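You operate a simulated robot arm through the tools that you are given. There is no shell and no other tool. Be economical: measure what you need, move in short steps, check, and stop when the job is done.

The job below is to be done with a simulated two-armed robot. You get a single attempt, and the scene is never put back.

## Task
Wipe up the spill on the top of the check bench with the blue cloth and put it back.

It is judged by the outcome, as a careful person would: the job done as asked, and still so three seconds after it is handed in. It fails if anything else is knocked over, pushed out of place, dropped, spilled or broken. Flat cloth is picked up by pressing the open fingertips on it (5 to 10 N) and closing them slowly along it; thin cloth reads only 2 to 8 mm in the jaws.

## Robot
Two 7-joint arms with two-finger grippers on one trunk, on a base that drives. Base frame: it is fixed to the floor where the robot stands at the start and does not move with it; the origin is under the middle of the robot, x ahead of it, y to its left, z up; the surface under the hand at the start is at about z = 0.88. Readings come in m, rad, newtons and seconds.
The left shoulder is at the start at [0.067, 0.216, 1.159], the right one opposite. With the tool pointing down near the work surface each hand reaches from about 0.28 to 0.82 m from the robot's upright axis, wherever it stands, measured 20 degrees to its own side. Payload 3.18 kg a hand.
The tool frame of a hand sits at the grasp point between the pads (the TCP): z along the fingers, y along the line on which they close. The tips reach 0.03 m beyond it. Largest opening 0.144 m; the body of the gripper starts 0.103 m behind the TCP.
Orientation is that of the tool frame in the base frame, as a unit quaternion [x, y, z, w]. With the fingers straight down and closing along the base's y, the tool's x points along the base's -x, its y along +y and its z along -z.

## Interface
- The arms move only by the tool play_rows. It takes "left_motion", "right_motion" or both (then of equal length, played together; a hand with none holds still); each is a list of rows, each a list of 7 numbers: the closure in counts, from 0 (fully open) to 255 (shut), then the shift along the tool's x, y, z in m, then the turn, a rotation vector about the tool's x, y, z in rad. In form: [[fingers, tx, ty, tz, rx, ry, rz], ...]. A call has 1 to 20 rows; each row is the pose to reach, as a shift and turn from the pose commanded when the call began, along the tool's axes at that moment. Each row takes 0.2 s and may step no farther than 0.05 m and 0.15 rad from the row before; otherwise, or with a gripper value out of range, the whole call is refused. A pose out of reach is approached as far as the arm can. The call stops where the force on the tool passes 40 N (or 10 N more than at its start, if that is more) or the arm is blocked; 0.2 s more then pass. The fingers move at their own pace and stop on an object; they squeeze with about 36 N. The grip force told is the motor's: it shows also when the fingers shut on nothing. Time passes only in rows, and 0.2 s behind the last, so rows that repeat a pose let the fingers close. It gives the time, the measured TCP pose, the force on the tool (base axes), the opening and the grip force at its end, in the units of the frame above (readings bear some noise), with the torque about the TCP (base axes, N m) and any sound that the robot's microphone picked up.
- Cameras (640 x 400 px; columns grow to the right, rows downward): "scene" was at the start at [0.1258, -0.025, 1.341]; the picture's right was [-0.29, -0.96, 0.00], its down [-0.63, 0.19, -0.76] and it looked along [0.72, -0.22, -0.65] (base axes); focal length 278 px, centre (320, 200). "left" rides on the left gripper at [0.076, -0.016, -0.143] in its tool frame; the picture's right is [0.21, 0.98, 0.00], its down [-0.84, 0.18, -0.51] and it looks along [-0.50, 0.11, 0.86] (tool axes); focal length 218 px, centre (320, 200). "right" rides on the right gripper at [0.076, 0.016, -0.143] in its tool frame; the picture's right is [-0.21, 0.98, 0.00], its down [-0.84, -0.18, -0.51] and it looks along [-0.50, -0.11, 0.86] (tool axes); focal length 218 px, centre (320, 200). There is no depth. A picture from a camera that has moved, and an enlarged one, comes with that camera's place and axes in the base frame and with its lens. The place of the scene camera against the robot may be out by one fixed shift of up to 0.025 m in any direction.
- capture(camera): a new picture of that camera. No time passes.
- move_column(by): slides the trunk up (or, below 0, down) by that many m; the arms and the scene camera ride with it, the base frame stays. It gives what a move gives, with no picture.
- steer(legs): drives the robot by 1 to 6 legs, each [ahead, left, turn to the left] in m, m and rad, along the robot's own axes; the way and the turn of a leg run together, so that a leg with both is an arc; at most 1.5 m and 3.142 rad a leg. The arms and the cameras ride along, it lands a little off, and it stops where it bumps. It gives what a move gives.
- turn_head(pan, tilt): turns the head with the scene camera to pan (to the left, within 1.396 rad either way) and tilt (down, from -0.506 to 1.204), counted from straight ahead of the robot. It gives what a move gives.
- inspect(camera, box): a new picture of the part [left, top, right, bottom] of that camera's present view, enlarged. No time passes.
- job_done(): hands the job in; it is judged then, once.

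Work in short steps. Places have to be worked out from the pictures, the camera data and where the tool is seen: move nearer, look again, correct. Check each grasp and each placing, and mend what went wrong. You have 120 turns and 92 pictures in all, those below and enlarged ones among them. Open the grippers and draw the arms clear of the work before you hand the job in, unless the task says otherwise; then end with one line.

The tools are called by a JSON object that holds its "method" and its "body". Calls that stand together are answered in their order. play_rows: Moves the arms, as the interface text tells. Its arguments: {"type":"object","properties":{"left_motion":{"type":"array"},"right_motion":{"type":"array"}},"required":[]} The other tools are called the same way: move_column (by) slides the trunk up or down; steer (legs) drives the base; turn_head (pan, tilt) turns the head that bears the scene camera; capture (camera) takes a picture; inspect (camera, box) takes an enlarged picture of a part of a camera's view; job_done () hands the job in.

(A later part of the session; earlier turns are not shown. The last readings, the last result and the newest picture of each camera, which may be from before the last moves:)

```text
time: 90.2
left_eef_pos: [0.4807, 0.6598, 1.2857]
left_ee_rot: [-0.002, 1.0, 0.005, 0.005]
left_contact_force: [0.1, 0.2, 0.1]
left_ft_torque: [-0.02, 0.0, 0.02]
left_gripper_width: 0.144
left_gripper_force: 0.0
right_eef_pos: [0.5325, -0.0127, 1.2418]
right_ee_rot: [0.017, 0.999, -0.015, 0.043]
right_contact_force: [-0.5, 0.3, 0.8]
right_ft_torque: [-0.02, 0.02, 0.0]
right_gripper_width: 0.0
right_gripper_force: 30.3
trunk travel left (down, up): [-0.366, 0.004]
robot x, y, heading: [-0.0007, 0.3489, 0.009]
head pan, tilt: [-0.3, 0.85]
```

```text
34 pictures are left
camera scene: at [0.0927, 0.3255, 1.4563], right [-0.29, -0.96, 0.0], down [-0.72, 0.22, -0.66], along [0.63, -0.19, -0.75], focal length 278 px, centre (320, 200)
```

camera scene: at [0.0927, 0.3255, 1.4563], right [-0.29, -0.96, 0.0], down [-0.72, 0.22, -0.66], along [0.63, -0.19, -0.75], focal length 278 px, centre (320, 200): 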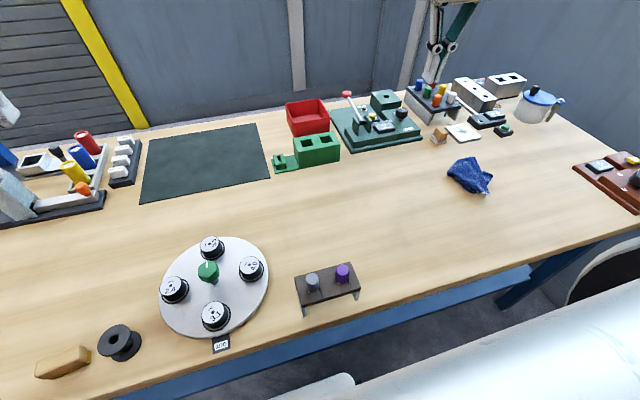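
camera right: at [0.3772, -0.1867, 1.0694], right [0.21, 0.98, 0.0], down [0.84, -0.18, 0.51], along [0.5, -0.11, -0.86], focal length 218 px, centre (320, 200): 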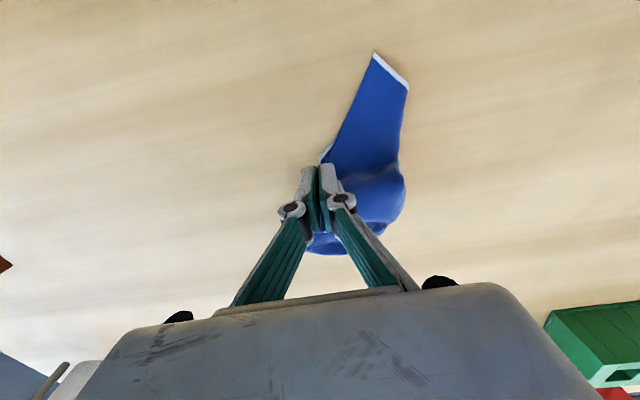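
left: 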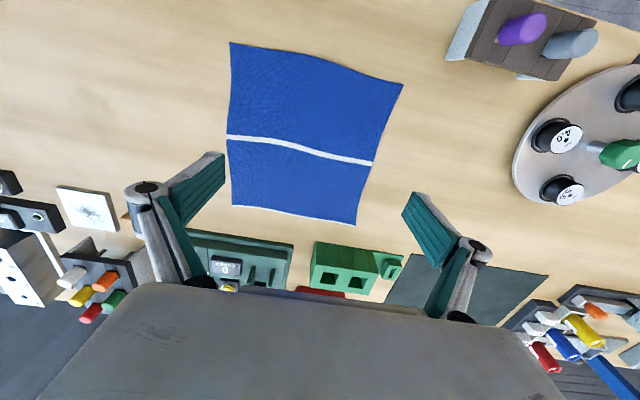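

The cloth slipped out and fell onto the bench at about (0.54, −0.28), touching nothing. I lower the trunk and drive back right to look at it.

{"method": "steer", "body": {"legs": [[0, -0.2, 0]]}}

{"method": "move_column", "body": {"by": -0.125}}

{"method": "inspect", "body": {"camera": "scene", "box": [320, 90, 520, 240]}}

{"method": "capture", "body": {"camera": "right"}}

```text
time: 92.6
left_eef_pos: [0.4806, 0.4585, 1.286]
left_ee_rot: [-0.004, 1.0, 0.005, 0.005]
left_contact_force: [0.5, 0.5, 0.6]
left_ft_torque: [-0.01, -0.02, -0.05]
left_gripper_width: 0.144
left_gripper_force: 0.0
right_eef_pos: [0.535, -0.2132, 1.243]
right_ee_rot: [0.015, 0.999, -0.017, 0.042]
right_contact_force: [0.3, 0.5, 0.0]
right_ft_torque: [0.01, -0.01, 0.02]
right_gripper_width: 0.0002
right_gripper_force: 30.8
trunk travel left (down, up): [-0.366, 0.004]
robot x, y, heading: [-0.0005, 0.1455, 0.011]
head pan, tilt: [-0.3, 0.85]
```

```text
time: 94.2
left_eef_pos: [0.4808, 0.459, 1.1635]
left_ee_rot: [-0.004, 1.0, 0.005, 0.006]
left_contact_force: [-0.4, -0.5, 0.1]
left_ft_torque: [0.0, -0.03, -0.01]
left_gripper_width: 0.144
left_gripper_force: 0.0
right_eef_pos: [0.534, -0.2114, 1.1198]
right_ee_rot: [0.015, 0.999, -0.016, 0.043]
right_contact_force: [0.8, -0.9, -0.1]
right_ft_torque: [0.0, 0.0, 0.01]
right_gripper_width: 0.0
right_gripper_force: 30.6
trunk travel left (down, up): [-0.241, 0.129]
robot x, y, heading: [-0.0018, 0.146, 0.007]
head pan, tilt: [-0.3, 0.85]
```

```text
2.67 times, centred on (420, 165) of scene
camera zoom: at [0.119, 0.1251, 1.3303], right [-0.29, -0.96, 0.0], down [-0.72, 0.22, -0.66], along [0.63, -0.19, -0.75], focal length 741 px, centre (53, 293)
```

zoom: 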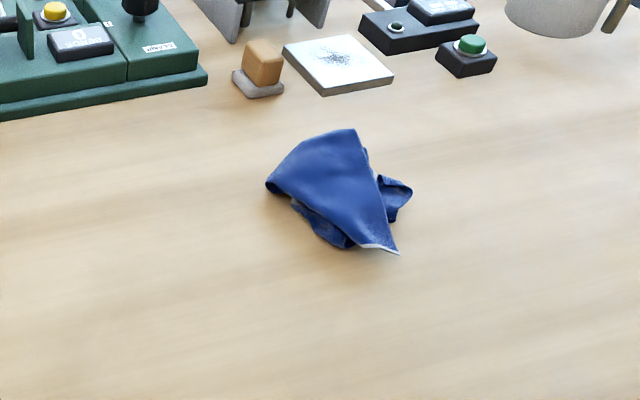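

```text
32 pictures are left
camera right: at [0.4466, -0.188, 1.2554], right [0.24, 0.97, -0.01], down [0.79, -0.19, 0.58], along [0.57, -0.15, -0.81], focal length 218 px, centre (320, 200)
```

right: 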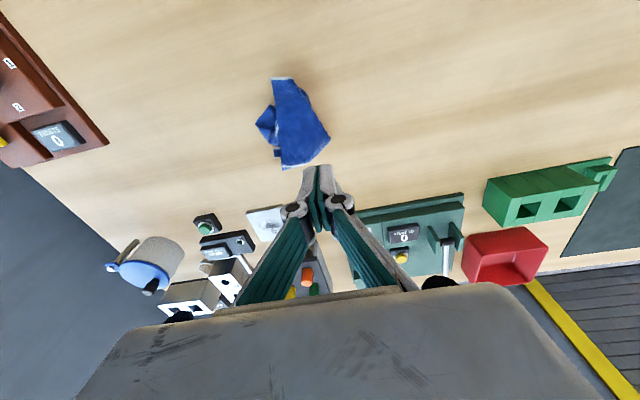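

The cloth lies as a heap with corner T (white hem) on top pointing at me, at (0.477, −0.259). I'll take T firmly, so first I straighten the hand and hover over it.

{"method": "play_rows", "body": {"right_motion": [[220, 0.005, -0.015, 0.02, -0.016, 0.043, -0.015], [193, 0.01, -0.03, 0.05, -0.032, 0.086, -0.03], [193, 0.02, -0.05, 0.085, -0.032, 0.086, -0.03], [193, 0.02, -0.05, 0.12, -0.032, 0.086, -0.03], [193, 0.02, -0.05, 0.145, -0.032, 0.086, -0.03], [193, 0.02, -0.05, 0.145, -0.032, 0.086, -0.03]]}}

{"method": "inspect", "body": {"camera": "right", "box": [180, 60, 500, 260]}}

```text
time: 95.6
left_eef_pos: [0.4835, 0.458, 1.1618]
left_ee_rot: [-0.004, 1.0, 0.006, 0.004]
left_contact_force: [0.4, 0.2, -0.5]
left_ft_torque: [0.02, 0.07, -0.04]
left_gripper_width: 0.1443
left_gripper_force: 0.2
right_eef_pos: [0.5276, -0.2691, 0.9745]
right_ee_rot: [0.001, 1.0, -0.001, -0.001]
right_contact_force: [0.7, -0.2, 0.7]
right_ft_torque: [0.02, 0.06, 0.05]
right_gripper_width: 0.035
right_gripper_force: 0.0
right hand out of reach, approached as far as the arm can: row 1, 2, 3, 4
trunk travel left (down, up): [-0.241, 0.129]
robot x, y, heading: [0.0004, 0.147, 0.008]
head pan, tilt: [-0.3, 0.85]
```

```text
2.00 times, centred on (340, 160) of right
camera zoom: at [0.4521, -0.2515, 1.1185], right [0.21, 0.98, 0.0], down [0.84, -0.18, 0.51], along [0.49, -0.11, -0.86], focal length 436 px, centre (280, 280)
```

zoom: 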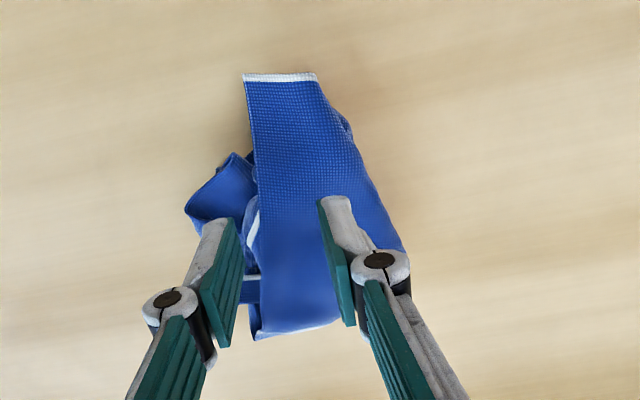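

The hem runs from (0.469, −0.274) to (0.477, −0.240). I go to (0.497, −0.256) and lower.

{"method": "play_rows", "body": {"right_motion": [[193, 0.02, 0.01, 0.0, 0, 0, 0], [193, 0.031, 0.013, 0.02, 0, 0, 0], [193, 0.031, 0.013, 0.04, 0, 0, 0], [193, 0.031, 0.013, 0.055, 0, 0, 0], [193, 0.031, 0.013, 0.06, 0, 0, 0], [193, 0.031, 0.013, 0.0625, 0, 0, 0], [193, 0.031, 0.013, 0.0625, 0, 0, 0]]}}

{"method": "inspect", "body": {"camera": "right", "box": [180, 60, 500, 260]}}

```text
time: 97.2
left_eef_pos: [0.4812, 0.4607, 1.1614]
left_ee_rot: [-0.004, 1.0, 0.005, 0.005]
left_contact_force: [-0.2, 0.0, -0.5]
left_ft_torque: [-0.01, -0.05, 0.03]
left_gripper_width: 0.1439
left_gripper_force: 0.1
right_eef_pos: [0.4951, -0.2512, 0.9126]
right_ee_rot: [0.001, 1.0, -0.001, 0.001]
right_contact_force: [1.4, 0.6, 13.5]
right_ft_torque: [0.09, -0.1, -0.04]
right_gripper_width: 0.0354
right_gripper_force: 0.2
trunk travel left (down, up): [-0.241, 0.129]
robot x, y, heading: [-0.0007, 0.1457, 0.007]
head pan, tilt: [-0.3, 0.85]
```

```text
2.00 times, centred on (340, 160) of right
camera zoom: at [0.4191, -0.2359, 1.0557], right [0.21, 0.98, 0.0], down [0.84, -0.18, 0.51], along [0.5, -0.11, -0.86], focal length 436 px, centre (280, 280)
```

zoom: 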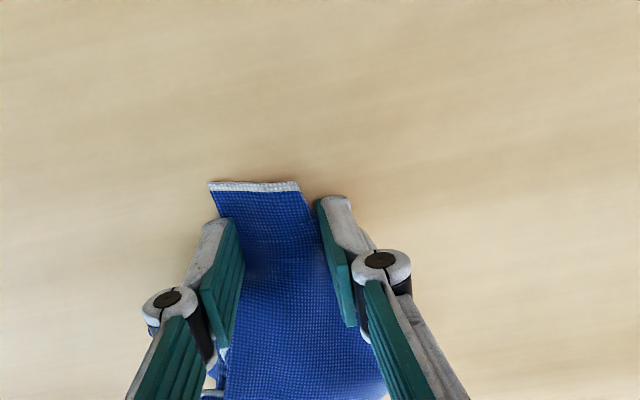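

T sits between the fingers. I close slowly, lift 6 cm and carry it back to about (0.60, −0.14).

{"method": "play_rows", "body": {"right_motion": [[193, 0, 0, -0.0005, 0, 0, 0], [200, 0, 0, -0.0005, 0, 0, 0], [207, 0, 0, -0.0005, 0, 0, 0], [214, 0, 0, -0.0005, 0, 0, 0], [221, 0, 0, -0.0005, 0, 0, 0], [228, 0, 0, -0.0005, 0, 0, 0], [235, 0, 0, -0.0005, 0, 0, 0], [242, 0, 0, -0.0005, 0, 0, 0], [249, 0, 0, -0.0005, 0, 0, 0], [255, 0, 0, -0.0005, 0, 0, 0], [255, 0, 0, -0.0005, 0, 0, 0], [255, 0, 0, -0.03, 0, 0, 0], [255, -0.02, 0.02, -0.06, 0, 0, 0], [255, -0.04, 0.045, -0.06, 0, 0, 0], [255, -0.06, 0.07, -0.06, 0, 0, 0], [255, -0.08, 0.09, -0.06, 0, 0, 0], [255, -0.105, 0.11, -0.06, 0, 0, 0], [255, -0.105, 0.11, -0.06, 0, 0, 0]]}}

{"method": "inspect", "body": {"camera": "scene", "box": [320, 90, 520, 240]}}

```text
time: 101.0
left_eef_pos: [0.4805, 0.4589, 1.1621]
left_ee_rot: [-0.003, 1.0, 0.005, 0.006]
left_contact_force: [-0.5, 0.3, -0.4]
left_ft_torque: [0.05, -0.03, 0.0]
left_gripper_width: 0.1443
left_gripper_force: 0.1
right_eef_pos: [0.6017, -0.1431, 0.9698]
right_ee_rot: [0.0, 1.0, -0.001, 0.001]
right_contact_force: [-0.2, 0.4, -0.1]
right_ft_torque: [0.06, 0.01, 0.0]
right_gripper_width: 0.0049
right_gripper_force: 36.1
trunk travel left (down, up): [-0.241, 0.129]
robot x, y, heading: [0.0001, 0.1461, 0.007]
head pan, tilt: [-0.3, 0.85]
```

```text
2.67 times, centred on (420, 165) of scene
camera zoom: at [0.119, 0.1248, 1.3302], right [-0.29, -0.96, 0.0], down [-0.72, 0.22, -0.66], along [0.63, -0.19, -0.75], focal length 741 px, centre (53, 293)
```

zoom: 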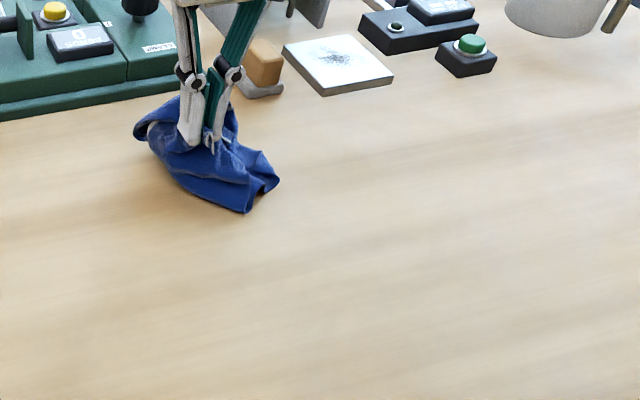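

Held, and clear of the objects behind. I lower 3.5 cm and draw it diagonally (back-left) with the base, trailing the cloth to stretch it along its diagonal.

{"method": "play_rows", "body": {"right_motion": [[255, 0.01, 0.0, 0.02, 0, 0, 0], [255, 0.02, 0.02, 0.035, 0, 0, 0], [255, 0.02, 0.02, 0.035, 0, 0, 0]]}}

{"method": "steer", "body": {"legs": [[-0.17, 0.27, 0]]}}

{"method": "capture", "body": {"camera": "scene"}}

```text
time: 101.8
left_eef_pos: [0.481, 0.4597, 1.1622]
left_ee_rot: [-0.003, 1.0, 0.005, 0.005]
left_contact_force: [-0.7, -0.2, -0.3]
left_ft_torque: [0.04, 0.0, -0.02]
left_gripper_width: 0.1442
left_gripper_force: 0.0
right_eef_pos: [0.5812, -0.1239, 0.9348]
right_ee_rot: [0.002, 1.0, -0.001, 0.0]
right_contact_force: [0.4, -0.3, -0.1]
right_ft_torque: [0.01, -0.01, 0.01]
right_gripper_width: 0.0051
right_gripper_force: 36.5
trunk travel left (down, up): [-0.241, 0.129]
robot x, y, heading: [0.0009, 0.1459, 0.004]
head pan, tilt: [-0.3, 0.85]
```

```text
time: 104.8
left_eef_pos: [0.3146, 0.7281, 1.1623]
left_ee_rot: [0.0, 1.0, 0.005, 0.005]
left_contact_force: [0.1, 0.0, -0.3]
left_ft_torque: [0.02, -0.02, -0.01]
left_gripper_width: 0.1439
left_gripper_force: 0.1
right_eef_pos: [0.4083, 0.1443, 0.935]
right_ee_rot: [0.004, 1.0, -0.001, 0.0]
right_contact_force: [0.5, 0.6, -0.1]
right_ft_torque: [0.0, -0.02, 0.0]
right_gripper_width: 0.0052
right_gripper_force: 36.2
trunk travel left (down, up): [-0.241, 0.129]
robot x, y, heading: [-0.1697, 0.4213, -0.003]
head pan, tilt: [-0.3, 0.85]
```

```text
28 pictures are left
camera scene: at [-0.0506, 0.3972, 1.33], right [-0.3, -0.95, 0.0], down [-0.72, 0.22, -0.66], along [0.63, -0.2, -0.75], focal length 278 px, centre (320, 200)
```

scene: 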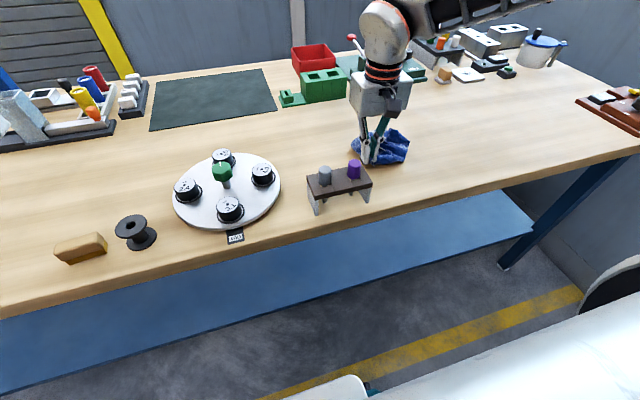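

The hand is near the purple-knob stand; I look closer before any more movement.

{"method": "inspect", "body": {"camera": "scene", "box": [300, 90, 460, 210]}}

{"method": "capture", "body": {"camera": "right"}}

```text
3.33 times, centred on (380, 150) of scene
camera zoom: at [-0.0506, 0.3972, 1.33], right [-0.3, -0.95, 0.0], down [-0.72, 0.22, -0.66], along [0.63, -0.2, -0.75], focal length 926 px, centre (120, 367)
```

zoom: 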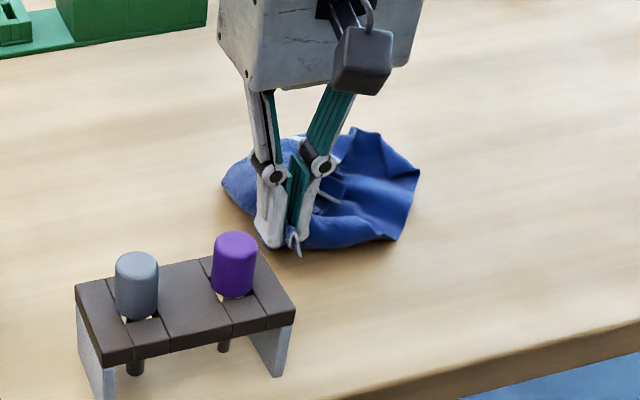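

```text
26 pictures are left
camera right: at [0.3327, 0.162, 1.0783], right [0.22, 0.98, 0.0], down [0.84, -0.19, 0.51], along [0.49, -0.11, -0.86], focal length 218 px, centre (320, 200)
```

right: 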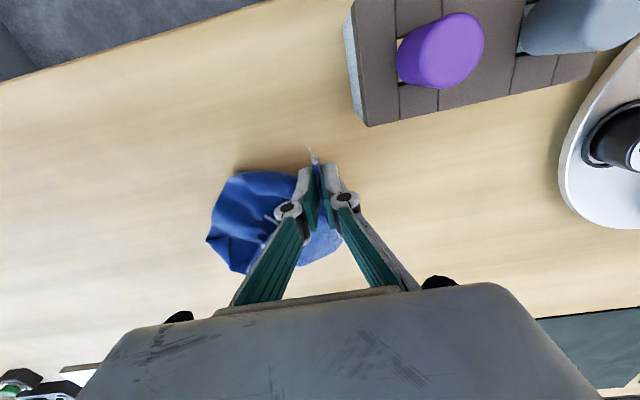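

It bunches when trailed, so I use the arc-laying that worked before: lift, drive to x 0, y 0.34, raise the trunk, then lay from back left to near right.

{"method": "play_rows", "body": {"right_motion": [[255, -0.01, 0, -0.03, 0, 0, 0], [255, -0.02, 0, -0.06, 0, 0, 0], [255, -0.02, 0, -0.09, 0, 0, 0], [255, -0.02, 0, -0.12, 0, 0, 0], [255, -0.02, 0, -0.14, 0, 0, 0], [255, -0.02, 0, -0.14, 0, 0, 0]]}}

{"method": "steer", "body": {"legs": [[0.17, -0.075, 0]]}}

{"method": "move_column", "body": {"by": 0.12}}

{"method": "capture", "body": {"camera": "scene"}}

```text
time: 106.2
left_eef_pos: [0.3146, 0.7282, 1.1618]
left_ee_rot: [0.001, 1.0, 0.005, 0.005]
left_contact_force: [-0.7, -0.8, 0.5]
left_ft_torque: [0.0, 0.01, 0.0]
left_gripper_width: 0.144
left_gripper_force: 0.0
right_eef_pos: [0.4272, 0.145, 1.0753]
right_ee_rot: [0.005, 1.0, -0.001, -0.001]
right_contact_force: [-0.1, -0.1, -0.6]
right_ft_torque: [0.05, 0.03, 0.03]
right_gripper_width: 0.0049
right_gripper_force: 35.7
trunk travel left (down, up): [-0.241, 0.129]
robot x, y, heading: [-0.1731, 0.422, 0.0]
head pan, tilt: [-0.3, 0.85]
```

```text
time: 107.7
left_eef_pos: [0.4837, 0.6479, 1.1613]
left_ee_rot: [0.005, 1.0, 0.005, 0.005]
left_contact_force: [0.6, -0.2, 0.2]
left_ft_torque: [0.05, 0.05, 0.02]
left_gripper_width: 0.1439
left_gripper_force: 0.1
right_eef_pos: [0.593, 0.0624, 1.0756]
right_ee_rot: [0.009, 1.0, 0.0, -0.001]
right_contact_force: [1.0, 0.4, -0.6]
right_ft_torque: [0.07, 0.04, 0.0]
right_gripper_width: 0.005
right_gripper_force: 35.6
trunk travel left (down, up): [-0.241, 0.129]
robot x, y, heading: [-0.0029, 0.341, -0.007]
head pan, tilt: [-0.3, 0.85]
```

```text
time: 109.2
left_eef_pos: [0.4845, 0.6477, 1.2822]
left_ee_rot: [0.005, 1.0, 0.006, 0.005]
left_contact_force: [-0.2, 0.4, -0.8]
left_ft_torque: [0.01, 0.0, 0.0]
left_gripper_width: 0.144
left_gripper_force: 0.0
right_eef_pos: [0.5901, 0.0657, 1.1952]
right_ee_rot: [0.011, 1.0, -0.002, 0.0]
right_contact_force: [0.3, 0.8, 0.6]
right_ft_torque: [0.02, 0.05, -0.02]
right_gripper_width: 0.0051
right_gripper_force: 35.5
trunk travel left (down, up): [-0.361, 0.009]
robot x, y, heading: [-0.0031, 0.3473, -0.007]
head pan, tilt: [-0.3, 0.85]
```

```text
25 pictures are left
camera scene: at [0.0901, 0.3196, 1.4514], right [-0.31, -0.95, 0.0], down [-0.72, 0.23, -0.66], along [0.63, -0.2, -0.75], focal length 278 px, centre (320, 200)
```

scene: 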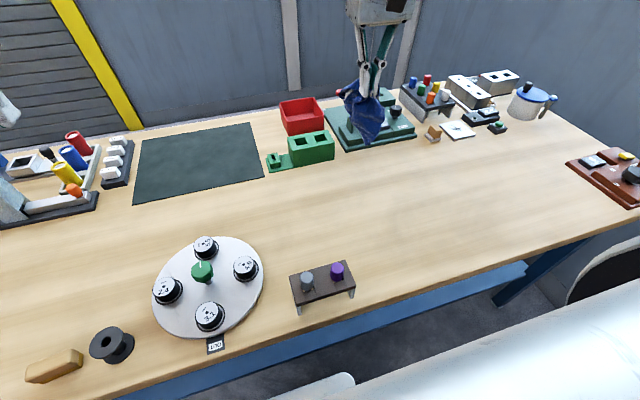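

The cloth now hangs from near its middle, corners down. Lowering it straight onto the centre of its old place lets the corners splay out. I lower the trunk, then the arm at (0.545, 0.02).

{"method": "play_rows", "body": {"right_motion": [[255, 0.015, -0.015, 0, 0, 0, 0], [255, 0.03, -0.03, 0, 0, 0, 0], [255, 0.045, -0.045, 0, 0, 0, 0], [255, 0.045, -0.045, 0, 0, 0, 0]]}}

{"method": "move_column", "body": {"by": -0.12}}

{"method": "play_rows", "body": {"right_motion": [[255, 0, 0, 0.02, 0, 0, 0], [255, 0, 0, 0.04, 0, 0, 0], [255, 0, 0, 0.06, 0, 0, 0], [255, 0, 0, 0.08, 0, 0, 0], [255, 0, 0, 0.1, 0, 0, 0], [255, 0, 0, 0.12, 0, 0, 0], [255, 0, 0, 0.135, 0, 0, 0], [255, 0, 0, 0.145, 0, 0, 0], [255, 0, 0, 0.15, 0, 0, 0], [255, 0, 0, 0.15, 0, 0, 0]]}}

{"method": "inspect", "body": {"camera": "scene", "box": [300, 90, 480, 225]}}

```text
time: 110.2
left_eef_pos: [0.4849, 0.6481, 1.2808]
left_ee_rot: [0.004, 1.0, 0.005, 0.005]
left_contact_force: [-0.2, -0.9, 0.2]
left_ft_torque: [-0.03, 0.0, 0.0]
left_gripper_width: 0.144
left_gripper_force: 0.0
right_eef_pos: [0.5431, 0.0202, 1.1951]
right_ee_rot: [0.011, 1.0, 0.0, 0.001]
right_contact_force: [-0.2, -0.1, -0.5]
right_ft_torque: [0.02, 0.0, -0.01]
right_gripper_width: 0.0052
right_gripper_force: 36.6
trunk travel left (down, up): [-0.361, 0.009]
robot x, y, heading: [-0.0057, 0.3428, -0.006]
head pan, tilt: [-0.3, 0.85]
```

```text
time: 111.7
left_eef_pos: [0.4825, 0.6476, 1.1631]
left_ee_rot: [0.005, 1.0, 0.005, 0.006]
left_contact_force: [-0.2, -0.3, 0.2]
left_ft_torque: [-0.03, -0.04, 0.03]
left_gripper_width: 0.1441
left_gripper_force: 0.1
right_eef_pos: [0.5436, 0.02, 1.0758]
right_ee_rot: [0.012, 1.0, -0.001, 0.002]
right_contact_force: [-1.0, 0.2, -0.3]
right_ft_torque: [0.0, -0.01, 0.02]
right_gripper_width: 0.0049
right_gripper_force: 36.3
trunk travel left (down, up): [-0.241, 0.129]
robot x, y, heading: [-0.0058, 0.3444, -0.005]
head pan, tilt: [-0.3, 0.85]
```

```text
time: 113.9
left_eef_pos: [0.4849, 0.6482, 1.1619]
left_ee_rot: [0.005, 1.0, 0.005, 0.006]
left_contact_force: [0.1, -0.3, 0.2]
left_ft_torque: [0.01, 0.02, 0.0]
left_gripper_width: 0.144
left_gripper_force: 0.0
right_eef_pos: [0.5446, 0.0185, 0.9242]
right_ee_rot: [0.011, 1.0, -0.001, 0.002]
right_contact_force: [-0.2, 0.6, 0.9]
right_ft_torque: [0.03, -0.02, 0.01]
right_gripper_width: 0.0049
right_gripper_force: 36.1
trunk travel left (down, up): [-0.241, 0.129]
robot x, y, heading: [-0.0028, 0.3465, -0.013]
head pan, tilt: [-0.3, 0.85]
```

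```text
2.96 times, centred on (390, 158) of scene
camera zoom: at [0.1162, 0.3194, 1.33], right [-0.31, -0.95, 0.0], down [-0.72, 0.23, -0.66], along [0.63, -0.2, -0.75], focal length 823 px, centre (113, 326)
```

zoom: 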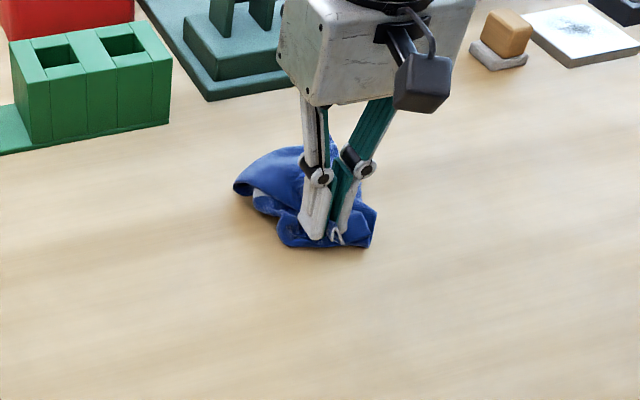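

I release here and lift the hand back to look at the heap from above.

{"method": "play_rows", "body": {"right_motion": [[255, 0, 0, 0.008, 0, 0, 0], [235, 0, 0, 0.008, 0, 0, 0], [205, 0, 0, 0.008, 0, 0, 0], [170, 0, 0, 0.008, 0, 0, 0], [170, 0, 0, 0.0, 0, 0, 0], [170, 0, 0, -0.04, 0, 0, 0], [170, 0, 0, -0.08, 0, 0, 0], [170, -0.03, 0, -0.1, 0, 0, 0], [170, -0.06, 0.01, -0.12, 0, 0, 0], [170, -0.08, 0.02, -0.12, 0, 0, 0], [170, -0.08, 0.02, -0.12, 0, 0, 0]]}}

{"method": "inspect", "body": {"camera": "right", "box": [180, 0, 500, 200]}}

```text
time: 116.3
left_eef_pos: [0.4839, 0.6466, 1.162]
left_ee_rot: [0.004, 1.0, 0.006, 0.006]
left_contact_force: [1.2, -0.4, -1.3]
left_ft_torque: [-0.03, -0.01, 0.03]
left_gripper_width: 0.1441
left_gripper_force: 0.1
right_eef_pos: [0.6169, 0.045, 1.0444]
right_ee_rot: [0.013, 1.0, -0.001, 0.005]
right_contact_force: [0.5, -0.4, 0.0]
right_ft_torque: [-0.01, 0.02, 0.0]
right_gripper_width: 0.0479
right_gripper_force: 0.2
right hand out of reach, approached as far as the arm can: row 10, 11
trunk travel left (down, up): [-0.241, 0.129]
robot x, y, heading: [-0.0028, 0.3448, -0.009]
head pan, tilt: [-0.3, 0.85]
```

```text
2.00 times, centred on (340, 100) of right
camera zoom: at [0.5399, 0.0635, 1.1877], right [0.23, 0.97, 0.0], down [0.83, -0.2, 0.52], along [0.5, -0.12, -0.86], focal length 436 px, centre (280, 400)
```

zoom: 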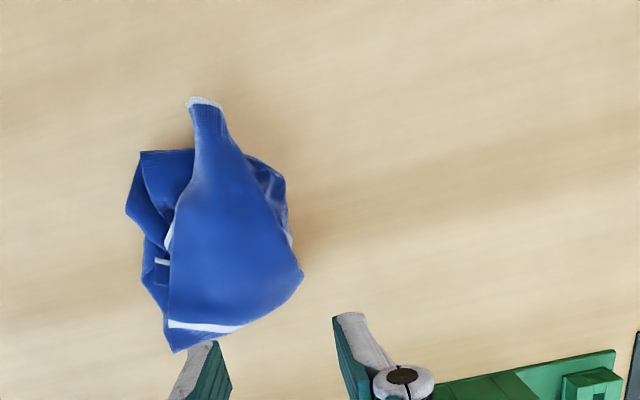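

T's flap lies on top, tip at (0.512, 0.026), and another corner C1 at (0.528, −0.018). I unfold by carrying T outwards to near-left; hover over it first.

{"method": "play_rows", "body": {"right_motion": [[195, 0.03, -0.01, 0.0, 0, 0, 0], [195, 0.06, -0.02, 0.01, 0, 0, 0], [195, 0.085, -0.022, 0.03, 0, 0, 0], [195, 0.087, -0.022, 0.06, 0, 0, 0], [195, 0.087, -0.022, 0.085, 0, 0, 0], [195, 0.087, -0.022, 0.085, 0, 0, 0]]}}

{"method": "inspect", "body": {"camera": "right", "box": [180, 60, 500, 260]}}

```text
time: 117.7
left_eef_pos: [0.4841, 0.647, 1.161]
left_ee_rot: [0.006, 1.0, 0.006, 0.005]
left_contact_force: [-0.4, -1.0, -0.2]
left_ft_torque: [0.02, -0.01, 0.02]
left_gripper_width: 0.1439
left_gripper_force: 0.1
right_eef_pos: [0.5332, 0.0248, 0.9561]
right_ee_rot: [0.012, 1.0, -0.001, 0.001]
right_contact_force: [0.8, 0.3, 0.5]
right_ft_torque: [-0.02, 0.03, 0.03]
right_gripper_width: 0.034
right_gripper_force: 0.1
trunk travel left (down, up): [-0.241, 0.129]
robot x, y, heading: [-0.0022, 0.3415, -0.013]
head pan, tilt: [-0.3, 0.85]
```

```text
2.00 times, centred on (340, 160) of right
camera zoom: at [0.4565, 0.0429, 1.1003], right [0.23, 0.97, 0.0], down [0.84, -0.2, 0.51], along [0.5, -0.12, -0.86], focal length 436 px, centre (280, 280)
```

zoom: 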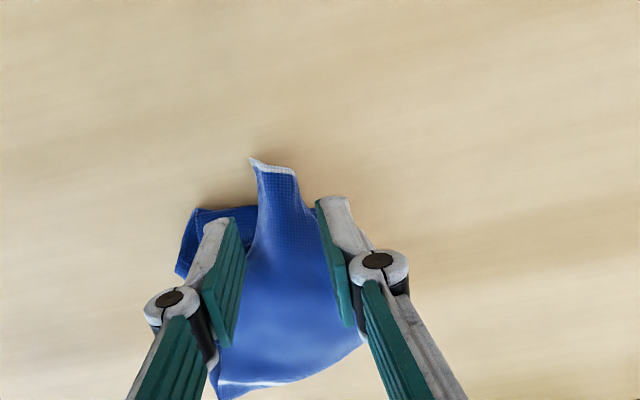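

The fingers straddle T's flap. I lower to just above the underlying layers and close on it.

{"method": "play_rows", "body": {"right_motion": [[195, 0.003, 0.004, 0.02, 0, 0, 0], [195, 0.003, 0.004, 0.036, 0, 0, 0], [195, 0.003, 0.004, 0.041, 0, 0, 0], [205, 0.003, 0.004, 0.042, 0, 0, 0], [215, 0.003, 0.004, 0.042, 0, 0, 0], [225, 0.003, 0.004, 0.042, 0, 0, 0], [235, 0.003, 0.004, 0.042, 0, 0, 0], [245, 0.003, 0.004, 0.042, 0, 0, 0], [255, 0.003, 0.004, 0.042, 0, 0, 0], [255, 0.003, 0.004, 0.042, 0, 0, 0], [255, 0.003, 0.004, 0.042, 0, 0, 0]]}}

```text
time: 120.1
left_eef_pos: [0.4836, 0.6484, 1.1613]
left_ee_rot: [0.006, 1.0, 0.005, 0.005]
left_contact_force: [-0.2, -0.8, -0.2]
left_ft_torque: [0.01, -0.01, 0.01]
left_gripper_width: 0.1437
left_gripper_force: 0.1
right_eef_pos: [0.5285, 0.0286, 0.9136]
right_ee_rot: [0.011, 1.0, -0.001, 0.002]
right_contact_force: [-0.2, 0.7, 1.0]
right_ft_torque: [0.04, 0.02, 0.02]
right_gripper_width: 0.0018
right_gripper_force: 32.5
trunk travel left (down, up): [-0.241, 0.129]
robot x, y, heading: [-0.0034, 0.3452, -0.011]
head pan, tilt: [-0.3, 0.85]
```

1.8 mm: a single layer seems held. I lift 2.5 cm and carry T outwards to about (0.43, 0.11).

{"method": "play_rows", "body": {"right_motion": [[255, 0, 0, -0.02, 0, 0, 0], [255, 0.015, 0.012, -0.025, 0, 0, 0], [255, 0.03, 0.024, -0.025, 0, 0, 0], [255, 0.045, 0.036, -0.025, 0, 0, 0], [255, 0.06, 0.048, -0.025, 0, 0, 0], [255, 0.075, 0.06, -0.02, 0, 0, 0], [255, 0.09, 0.072, -0.01, 0, 0, 0], [255, 0.1, 0.08, -0.005, 0, 0, 0], [255, 0.1, 0.08, -0.005, 0, 0, 0]]}}

{"method": "inspect", "body": {"camera": "scene", "box": [300, 100, 480, 235]}}

```text
time: 122.1
left_eef_pos: [0.4837, 0.6484, 1.1613]
left_ee_rot: [0.005, 1.0, 0.005, 0.005]
left_contact_force: [-1.1, 1.0, 1.2]
left_ft_torque: [0.01, 0.0, 0.01]
left_gripper_width: 0.144
left_gripper_force: 0.1
right_eef_pos: [0.4285, 0.1108, 0.9196]
right_ee_rot: [0.012, 1.0, -0.001, 0.0]
right_contact_force: [0.5, -1.2, -0.3]
right_ft_torque: [-0.06, -0.02, 0.02]
right_gripper_width: 0.0036
right_gripper_force: 40.0
trunk travel left (down, up): [-0.241, 0.129]
robot x, y, heading: [-0.0039, 0.3445, -0.005]
head pan, tilt: [-0.3, 0.85]
```

```text
2.96 times, centred on (390, 168) of scene
camera zoom: at [0.1161, 0.3194, 1.33], right [-0.31, -0.95, 0.0], down [-0.72, 0.23, -0.66], along [0.63, -0.2, -0.75], focal length 823 px, centre (113, 296)
```

zoom: 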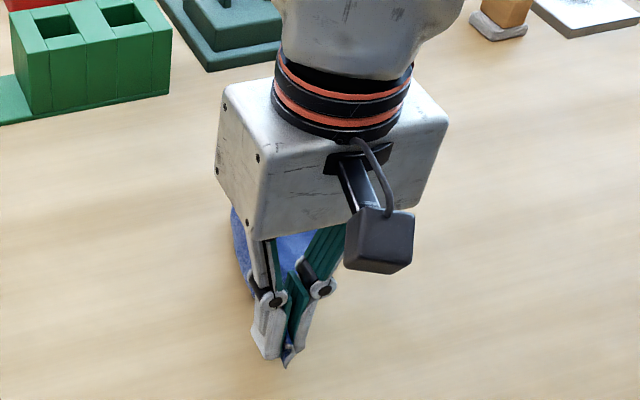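

Held and moved; the hand hides the cloth. I set T down, open, and lift straight up and back for a top view.

{"method": "play_rows", "body": {"right_motion": [[255, 0, 0, 0.006, 0, 0, 0], [235, 0, 0, 0.006, 0, 0, 0], [215, 0, 0, 0.006, 0, 0, 0], [195, 0, 0, 0.0, 0, 0, 0], [195, 0, 0, -0.04, 0, 0, 0], [195, 0, 0, -0.08, 0, 0, 0], [195, -0.03, -0.02, -0.11, 0, 0, 0], [195, -0.07, -0.03, -0.12, 0, 0, 0], [195, -0.11, -0.03, -0.12, 0, 0, 0], [195, -0.15, -0.03, -0.12, 0, 0, 0], [195, -0.18, -0.03, -0.12, 0, 0, 0], [195, -0.18, -0.03, -0.12, 0, 0, 0]]}}

{"method": "inspect", "body": {"camera": "right", "box": [180, 0, 500, 200]}}

```text
time: 124.7
left_eef_pos: [0.4842, 0.6472, 1.162]
left_ee_rot: [0.005, 1.0, 0.005, 0.006]
left_contact_force: [-0.4, 0.0, -0.1]
left_ft_torque: [0.01, -0.03, 0.02]
left_gripper_width: 0.1439
left_gripper_force: 0.0
right_eef_pos: [0.611, 0.0792, 1.042]
right_ee_rot: [0.012, 1.0, 0.0, 0.002]
right_contact_force: [0.5, -0.6, 0.4]
right_ft_torque: [-0.01, 0.0, -0.02]
right_gripper_width: 0.0336
right_gripper_force: 0.1
trunk travel left (down, up): [-0.241, 0.129]
robot x, y, heading: [-0.0035, 0.3482, -0.009]
head pan, tilt: [-0.3, 0.85]
```

```text
2.00 times, centred on (340, 100) of right
camera zoom: at [0.5344, 0.0974, 1.1845], right [0.23, 0.97, 0.0], down [0.84, -0.2, 0.51], along [0.5, -0.12, -0.86], focal length 436 px, centre (280, 400)
```

zoom: 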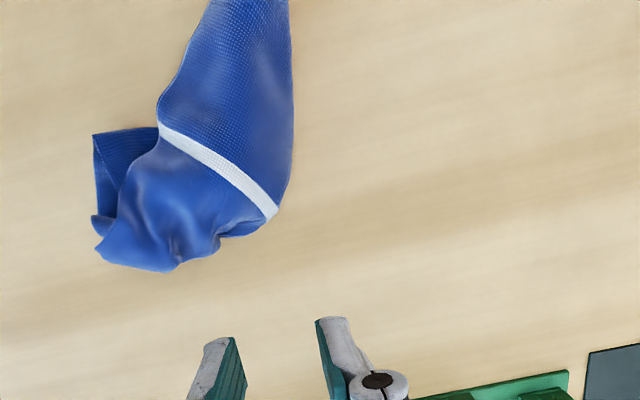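

Unfolding works. The left edge now runs T → (0.575, 0.088) → F ≈ (0.568, −0.035). I'll carry F to the back left, about (0.66, 0.10), to straighten that edge. Hover over F.

{"method": "play_rows", "body": {"right_motion": [[195, 0.018, -0.03, 0.0, 0, 0, 0], [195, 0.036, -0.06, 0.015, 0, 0, 0], [195, 0.053, -0.09, 0.035, 0, 0, 0], [195, 0.053, -0.097, 0.06, 0, 0, 0], [195, 0.053, -0.097, 0.085, 0, 0, 0], [195, 0.053, -0.097, 0.085, 0, 0, 0]]}}

{"method": "inspect", "body": {"camera": "right", "box": [180, 60, 500, 260]}}

```text
time: 126.1
left_eef_pos: [0.4838, 0.6491, 1.1631]
left_ee_rot: [0.005, 1.0, 0.005, 0.005]
left_contact_force: [0.2, 0.2, -0.5]
left_ft_torque: [-0.04, -0.02, 0.0]
left_gripper_width: 0.1439
left_gripper_force: 0.1
right_eef_pos: [0.5565, -0.0193, 0.9562]
right_ee_rot: [0.012, 1.0, -0.001, 0.001]
right_contact_force: [-0.6, 0.2, -0.5]
right_ft_torque: [-0.01, -0.01, 0.01]
right_gripper_width: 0.0335
right_gripper_force: 0.0
trunk travel left (down, up): [-0.241, 0.129]
robot x, y, heading: [-0.0006, 0.3439, -0.01]
head pan, tilt: [-0.3, 0.85]
```

```text
2.00 times, centred on (340, 160) of right
camera zoom: at [0.48, -0.0009, 1.0999], right [0.23, 0.97, 0.0], down [0.84, -0.2, 0.51], along [0.5, -0.12, -0.86], focal length 436 px, centre (280, 280)
```

zoom: 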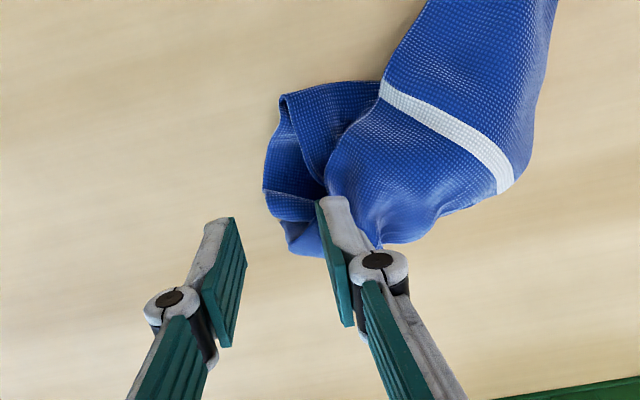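

The corner is slightly further back and left than the hand. I shift to (0.573, −0.010), lower until contact.

{"method": "play_rows", "body": {"right_motion": [[195, -0.016, 0.008, 0.01, 0, 0, 0], [195, -0.016, 0.008, 0.03, 0, 0, 0], [195, -0.016, 0.008, 0.038, 0, 0, 0], [195, -0.016, 0.008, 0.041, 0, 0, 0], [195, -0.016, 0.008, 0.043, 0, 0, 0], [195, -0.016, 0.008, 0.043, 0, 0, 0]]}}

{"method": "inspect", "body": {"camera": "right", "box": [180, 60, 500, 260]}}

```text
time: 127.5
left_eef_pos: [0.4841, 0.6481, 1.1627]
left_ee_rot: [0.005, 1.0, 0.005, 0.006]
left_contact_force: [0.4, 0.0, -0.1]
left_ft_torque: [-0.05, 0.01, -0.03]
left_gripper_width: 0.1441
left_gripper_force: 0.0
right_eef_pos: [0.5715, -0.0126, 0.9146]
right_ee_rot: [0.012, 1.0, -0.002, 0.002]
right_contact_force: [-0.3, -0.3, 5.3]
right_ft_torque: [0.1, -0.02, -0.02]
right_gripper_width: 0.0334
right_gripper_force: 0.0
trunk travel left (down, up): [-0.241, 0.129]
robot x, y, heading: [-0.0004, 0.3437, -0.012]
head pan, tilt: [-0.3, 0.85]
```

```text
2.00 times, centred on (340, 160) of right
camera zoom: at [0.4951, 0.0062, 1.0567], right [0.23, 0.97, 0.0], down [0.84, -0.2, 0.51], along [0.5, -0.12, -0.86], focal length 436 px, centre (280, 280)
```

zoom: 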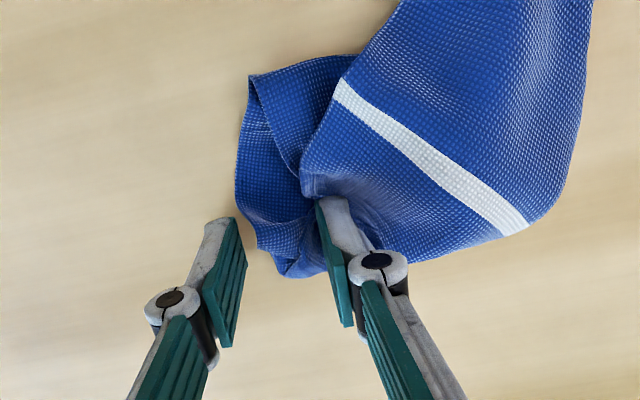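

The left finger is off the cloth. I lift a little, shift 1 cm left and back, press again and close.

{"method": "play_rows", "body": {"right_motion": [[195, 0, 0, -0.01, 0, 0, 0], [195, -0.01, 0.011, -0.01, 0, 0, 0], [195, -0.01, 0.011, -0.003, 0, 0, 0], [195, -0.01, 0.011, 0.0015, 0, 0, 0], [200, -0.01, 0.011, 0.0015, 0, 0, 0], [207, -0.01, 0.011, 0.0015, 0, 0, 0], [214, -0.01, 0.011, 0.0015, 0, 0, 0], [221, -0.01, 0.011, 0.0015, 0, 0, 0], [228, -0.01, 0.011, 0.0015, 0, 0, 0], [235, -0.01, 0.011, 0.0015, 0, 0, 0], [242, -0.01, 0.011, 0.0015, 0, 0, 0], [249, -0.01, 0.011, 0.0015, 0, 0, 0], [255, -0.01, 0.011, 0.0015, 0, 0, 0], [255, -0.01, 0.011, 0.0015, 0, 0, 0]]}}

{"method": "inspect", "body": {"camera": "right", "box": [180, 60, 500, 260]}}

```text
time: 130.5
left_eef_pos: [0.4838, 0.6478, 1.1609]
left_ee_rot: [0.005, 1.0, 0.006, 0.005]
left_contact_force: [0.8, 0.2, 0.4]
left_ft_torque: [-0.02, 0.0, 0.0]
left_gripper_width: 0.1441
left_gripper_force: 0.0
right_eef_pos: [0.5811, -0.001, 0.9109]
right_ee_rot: [0.011, 1.0, -0.001, 0.002]
right_contact_force: [-0.1, 0.1, 5.4]
right_ft_torque: [-0.2, -0.04, 0.04]
right_gripper_width: 0.0029
right_gripper_force: 30.1
trunk travel left (down, up): [-0.241, 0.129]
robot x, y, heading: [-0.0019, 0.3457, -0.013]
head pan, tilt: [-0.3, 0.85]
```

```text
2.00 times, centred on (340, 160) of right
camera zoom: at [0.5053, 0.0171, 1.055], right [0.23, 0.97, 0.0], down [0.84, -0.2, 0.51], along [0.5, -0.12, -0.86], focal length 436 px, centre (280, 280)
```

zoom: 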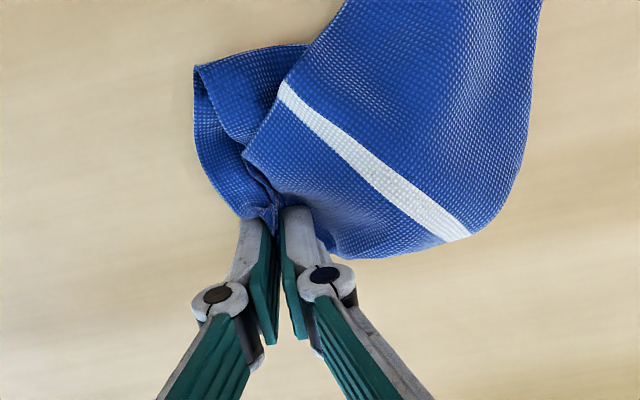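

Gripped (2.9 mm). I lift 2 cm and carry it backwards and left.

{"method": "play_rows", "body": {"right_motion": [[255, 0, 0, -0.02, 0, 0, 0], [255, -0.015, 0.01, -0.025, 0, 0, 0], [255, -0.03, 0.025, -0.025, 0, 0, 0], [255, -0.045, 0.04, -0.025, 0, 0, 0], [255, -0.055, 0.055, -0.02, 0, 0, 0], [255, -0.055, 0.065, -0.01, 0, 0, 0], [255, -0.055, 0.065, -0.005, 0, 0, 0], [240, -0.055, 0.065, -0.002, 0, 0, 0], [220, -0.055, 0.065, -0.002, 0, 0, 0], [195, -0.055, 0.065, -0.005, 0, 0, 0], [195, -0.055, 0.065, -0.04, 0, 0, 0], [195, -0.055, 0.065, -0.08, 0, 0, 0], [195, -0.045, 0.065, -0.12, 0, 0, 0], [195, -0.035, 0.065, -0.15, 0, 0, 0], [195, -0.035, 0.065, -0.15, 0, 0, 0]]}}

{"method": "capture", "body": {"camera": "right"}}

```text
time: 133.7
left_eef_pos: [0.4844, 0.6482, 1.1618]
left_ee_rot: [0.005, 1.0, 0.005, 0.005]
left_contact_force: [0.0, 0.6, 0.8]
left_ft_torque: [-0.01, 0.02, 0.03]
left_gripper_width: 0.144
left_gripper_force: 0.1
right_eef_pos: [0.6162, 0.0608, 1.0589]
right_ee_rot: [0.011, 1.0, -0.001, 0.0]
right_contact_force: [-1.5, -0.5, -0.1]
right_ft_torque: [-0.03, 0.01, 0.01]
right_gripper_width: 0.0337
right_gripper_force: 0.0
trunk travel left (down, up): [-0.241, 0.129]
robot x, y, heading: [-0.0031, 0.3438, -0.009]
head pan, tilt: [-0.3, 0.85]
```

```text
16 pictures are left
camera right: at [0.5394, 0.08, 1.2021], right [0.23, 0.97, 0.0], down [0.84, -0.2, 0.51], along [0.5, -0.12, -0.86], focal length 218 px, centre (320, 200)
```

right: 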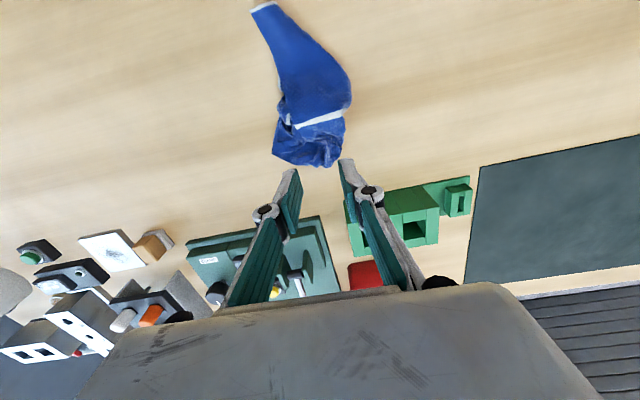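

The cloth is now a strip along x (x 0.465–0.665, y 0–0.11). Next I pull the back-right corner (≈0.625, −0.01) to the right. I drive 0.14 m right so the hand can work there and look.

{"method": "steer", "body": {"legs": [[0, -0.14, 0]]}}

{"method": "inspect", "body": {"camera": "scene", "box": [260, 90, 400, 195]}}

```text
time: 135.6
left_eef_pos: [0.4837, 0.507, 1.161]
left_ee_rot: [0.005, 1.0, 0.005, 0.006]
left_contact_force: [0.4, -0.1, -0.7]
left_ft_torque: [0.02, 0.02, 0.02]
left_gripper_width: 0.1439
left_gripper_force: 0.1
right_eef_pos: [0.6131, -0.0796, 1.0588]
right_ee_rot: [0.012, 1.0, -0.001, 0.003]
right_contact_force: [-1.3, -0.4, 0.1]
right_ft_torque: [0.02, 0.01, -0.03]
right_gripper_width: 0.0337
right_gripper_force: 0.1
trunk travel left (down, up): [-0.241, 0.129]
robot x, y, heading: [-0.0032, 0.2006, -0.012]
head pan, tilt: [-0.3, 0.85]
```

```text
3.81 times, centred on (330, 142) of scene
camera zoom: at [0.1146, 0.1772, 1.33], right [-0.31, -0.95, 0.0], down [-0.72, 0.23, -0.66], along [0.63, -0.2, -0.75], focal length 1059 px, centre (282, 419)
```

zoom: 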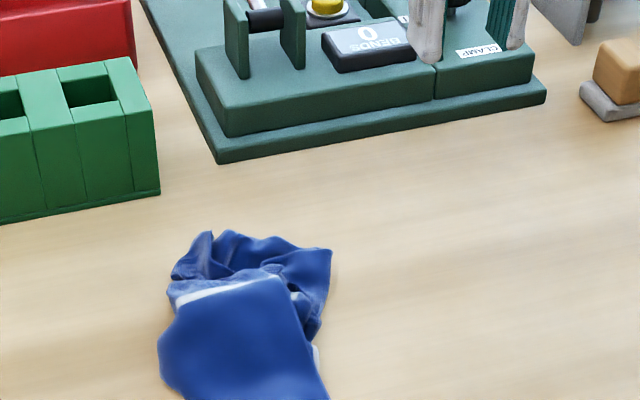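

A clear corner at (0.626, −0.019). I go over it to (0.612, −0.003), lower, press and close.

{"method": "play_rows", "body": {"right_motion": [[195, 0, 0.04, 0.02, 0, 0, 0], [195, 0, 0.075, 0.05, 0, 0, 0], [195, 0, 0.076, 0.09, 0, 0, 0], [195, 0, 0.076, 0.125, 0, 0, 0], [195, 0, 0.076, 0.14, 0, 0, 0], [195, 0, 0.076, 0.144, 0, 0, 0], [195, 0, 0.076, 0.144, 0, 0, 0]]}}

{"method": "inspect", "body": {"camera": "right", "box": [180, 60, 500, 260]}}

```text
time: 137.2
left_eef_pos: [0.4836, 0.5062, 1.1608]
left_ee_rot: [0.005, 1.0, 0.005, 0.005]
left_contact_force: [0.5, 0.8, -0.5]
left_ft_torque: [0.03, -0.01, -0.03]
left_gripper_width: 0.1442
left_gripper_force: 0.0
right_eef_pos: [0.5917, -0.0273, 0.9263]
right_ee_rot: [0.011, 1.0, 0.0, 0.002]
right_contact_force: [-0.7, 0.0, -1.0]
right_ft_torque: [0.0, 0.03, 0.07]
right_gripper_width: 0.0339
right_gripper_force: 0.1
right hand out of reach, approached as far as the arm can: row 2, 3, 4, 5, 6, 7
trunk travel left (down, up): [-0.241, 0.129]
robot x, y, heading: [-0.0023, 0.205, -0.012]
head pan, tilt: [-0.3, 0.85]
```

```text
2.00 times, centred on (340, 160) of right
camera zoom: at [0.5151, -0.0091, 1.0689], right [0.23, 0.97, 0.0], down [0.84, -0.2, 0.51], along [0.5, -0.12, -0.86], focal length 436 px, centre (280, 280)
```

zoom: 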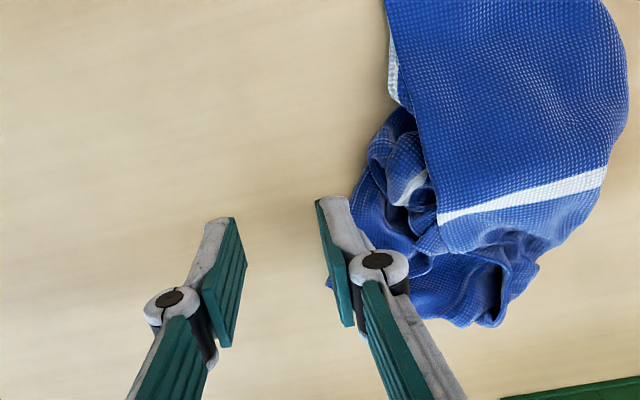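

The hand stops 3 cm short of the corner. I lift, drive 0.05 m left and come down at (0.612, 0.0).

{"method": "play_rows", "body": {"right_motion": [[195, 0, 0, -0.02, 0, 0, 0], [195, 0, 0, -0.04, 0, 0, 0], [195, 0, 0, -0.04, 0, 0, 0]]}}

{"method": "steer", "body": {"legs": [[0, 0.05, 0]]}}

{"method": "play_rows", "body": {"right_motion": [[195, -0.02, -0.022, 0, 0, 0, 0], [195, -0.02, -0.022, 0.02, 0, 0, 0], [195, -0.02, -0.022, 0.04, 0, 0, 0], [195, -0.02, -0.022, 0.049, 0, 0, 0], [195, -0.02, -0.022, 0.052, 0, 0, 0], [195, -0.02, -0.022, 0.052, 0, 0, 0]]}}

{"method": "inspect", "body": {"camera": "right", "box": [180, 60, 500, 260]}}

```text
time: 138.0
left_eef_pos: [0.4819, 0.5062, 1.1616]
left_ee_rot: [0.006, 1.0, 0.004, 0.004]
left_contact_force: [0.1, -0.7, -0.2]
left_ft_torque: [0.02, -0.04, -0.03]
left_gripper_width: 0.1437
left_gripper_force: 0.0
right_eef_pos: [0.5912, -0.029, 0.9669]
right_ee_rot: [0.012, 1.0, -0.001, 0.002]
right_contact_force: [-0.9, 0.1, 0.6]
right_ft_torque: [-0.02, 0.0, 0.03]
right_gripper_width: 0.0338
right_gripper_force: 0.2
trunk travel left (down, up): [-0.241, 0.129]
robot x, y, heading: [-0.0025, 0.2011, -0.007]
head pan, tilt: [-0.3, 0.85]
```

```text
time: 139.1
left_eef_pos: [0.4833, 0.5569, 1.1618]
left_ee_rot: [0.006, 1.0, 0.005, 0.006]
left_contact_force: [0.0, 0.2, 0.7]
left_ft_torque: [-0.01, -0.01, -0.03]
left_gripper_width: 0.144
left_gripper_force: 0.1
right_eef_pos: [0.5923, 0.021, 0.9655]
right_ee_rot: [0.011, 1.0, -0.001, 0.001]
right_contact_force: [0.1, 0.3, 0.1]
right_ft_torque: [-0.04, -0.04, -0.01]
right_gripper_width: 0.0338
right_gripper_force: 0.0
trunk travel left (down, up): [-0.241, 0.129]
robot x, y, heading: [-0.0049, 0.2498, -0.016]
head pan, tilt: [-0.3, 0.85]
```

```text
time: 140.5
left_eef_pos: [0.4845, 0.5549, 1.1603]
left_ee_rot: [0.004, 1.0, 0.005, 0.005]
left_contact_force: [-0.5, 0.4, 0.2]
left_ft_torque: [0.0, 0.03, 0.02]
left_gripper_width: 0.1439
left_gripper_force: 0.1
right_eef_pos: [0.6109, -0.0016, 0.9144]
right_ee_rot: [0.011, 1.0, -0.001, 0.001]
right_contact_force: [1.2, -1.3, 0.5]
right_ft_torque: [0.01, 0.0, -0.01]
right_gripper_width: 0.0339
right_gripper_force: 0.1
trunk travel left (down, up): [-0.241, 0.129]
robot x, y, heading: [-0.005, 0.2514, -0.01]
head pan, tilt: [-0.3, 0.85]
```

```text
2.00 times, centred on (340, 160) of right
camera zoom: at [0.5346, 0.0165, 1.0582], right [0.23, 0.97, 0.0], down [0.84, -0.2, 0.51], along [0.5, -0.12, -0.86], focal length 436 px, centre (280, 280)
```

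zoom: 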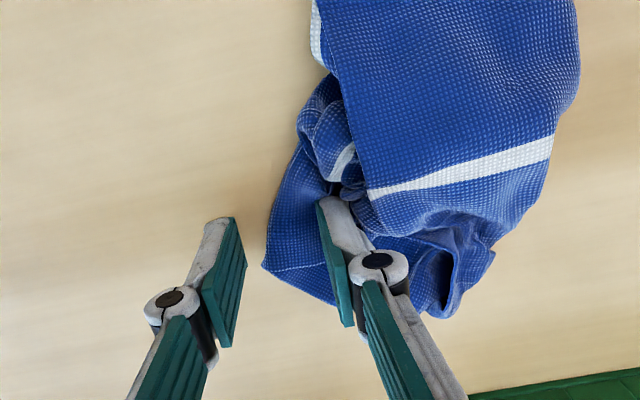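

A neat single-layer corner shows just behind the finger gap. I lift slightly, shift 1.2 cm left and 1 cm back, press and close.

{"method": "play_rows", "body": {"right_motion": [[195, 0, 0, -0.012, 0, 0, 0], [195, -0.01, 0.012, -0.012, 0, 0, 0], [195, -0.01, 0.012, -0.004, 0, 0, 0], [195, -0.01, 0.012, 0.001, 0, 0, 0], [195, -0.01, 0.012, 0.003, 0, 0, 0], [202, -0.01, 0.012, 0.003, 0, 0, 0], [209, -0.01, 0.012, 0.003, 0, 0, 0], [216, -0.01, 0.012, 0.003, 0, 0, 0], [223, -0.01, 0.012, 0.003, 0, 0, 0], [230, -0.01, 0.012, 0.003, 0, 0, 0], [237, -0.01, 0.012, 0.003, 0, 0, 0], [244, -0.01, 0.012, 0.003, 0, 0, 0], [255, -0.01, 0.012, 0.003, 0, 0, 0], [255, -0.01, 0.012, 0.003, 0, 0, 0]]}}

```text
time: 143.5
left_eef_pos: [0.4843, 0.5558, 1.1613]
left_ee_rot: [0.005, 1.0, 0.006, 0.005]
left_contact_force: [-0.5, -0.8, -0.1]
left_ft_torque: [0.01, 0.02, 0.01]
left_gripper_width: 0.1438
left_gripper_force: 0.0
right_eef_pos: [0.6097, 0.0001, 0.9148]
right_ee_rot: [0.011, 1.0, 0.0, 0.003]
right_contact_force: [1.2, -0.1, -0.9]
right_ft_torque: [0.01, 0.02, 0.0]
right_gripper_width: 0.0053
right_gripper_force: 43.5
right hand out of reach, approached as far as the arm can: row 2, 3, 4, 5, 6, 7, 8, 9, 10, 11, 12, 13, 14
trunk travel left (down, up): [-0.241, 0.129]
robot x, y, heading: [-0.0036, 0.2545, -0.01]
head pan, tilt: [-0.3, 0.85]
```

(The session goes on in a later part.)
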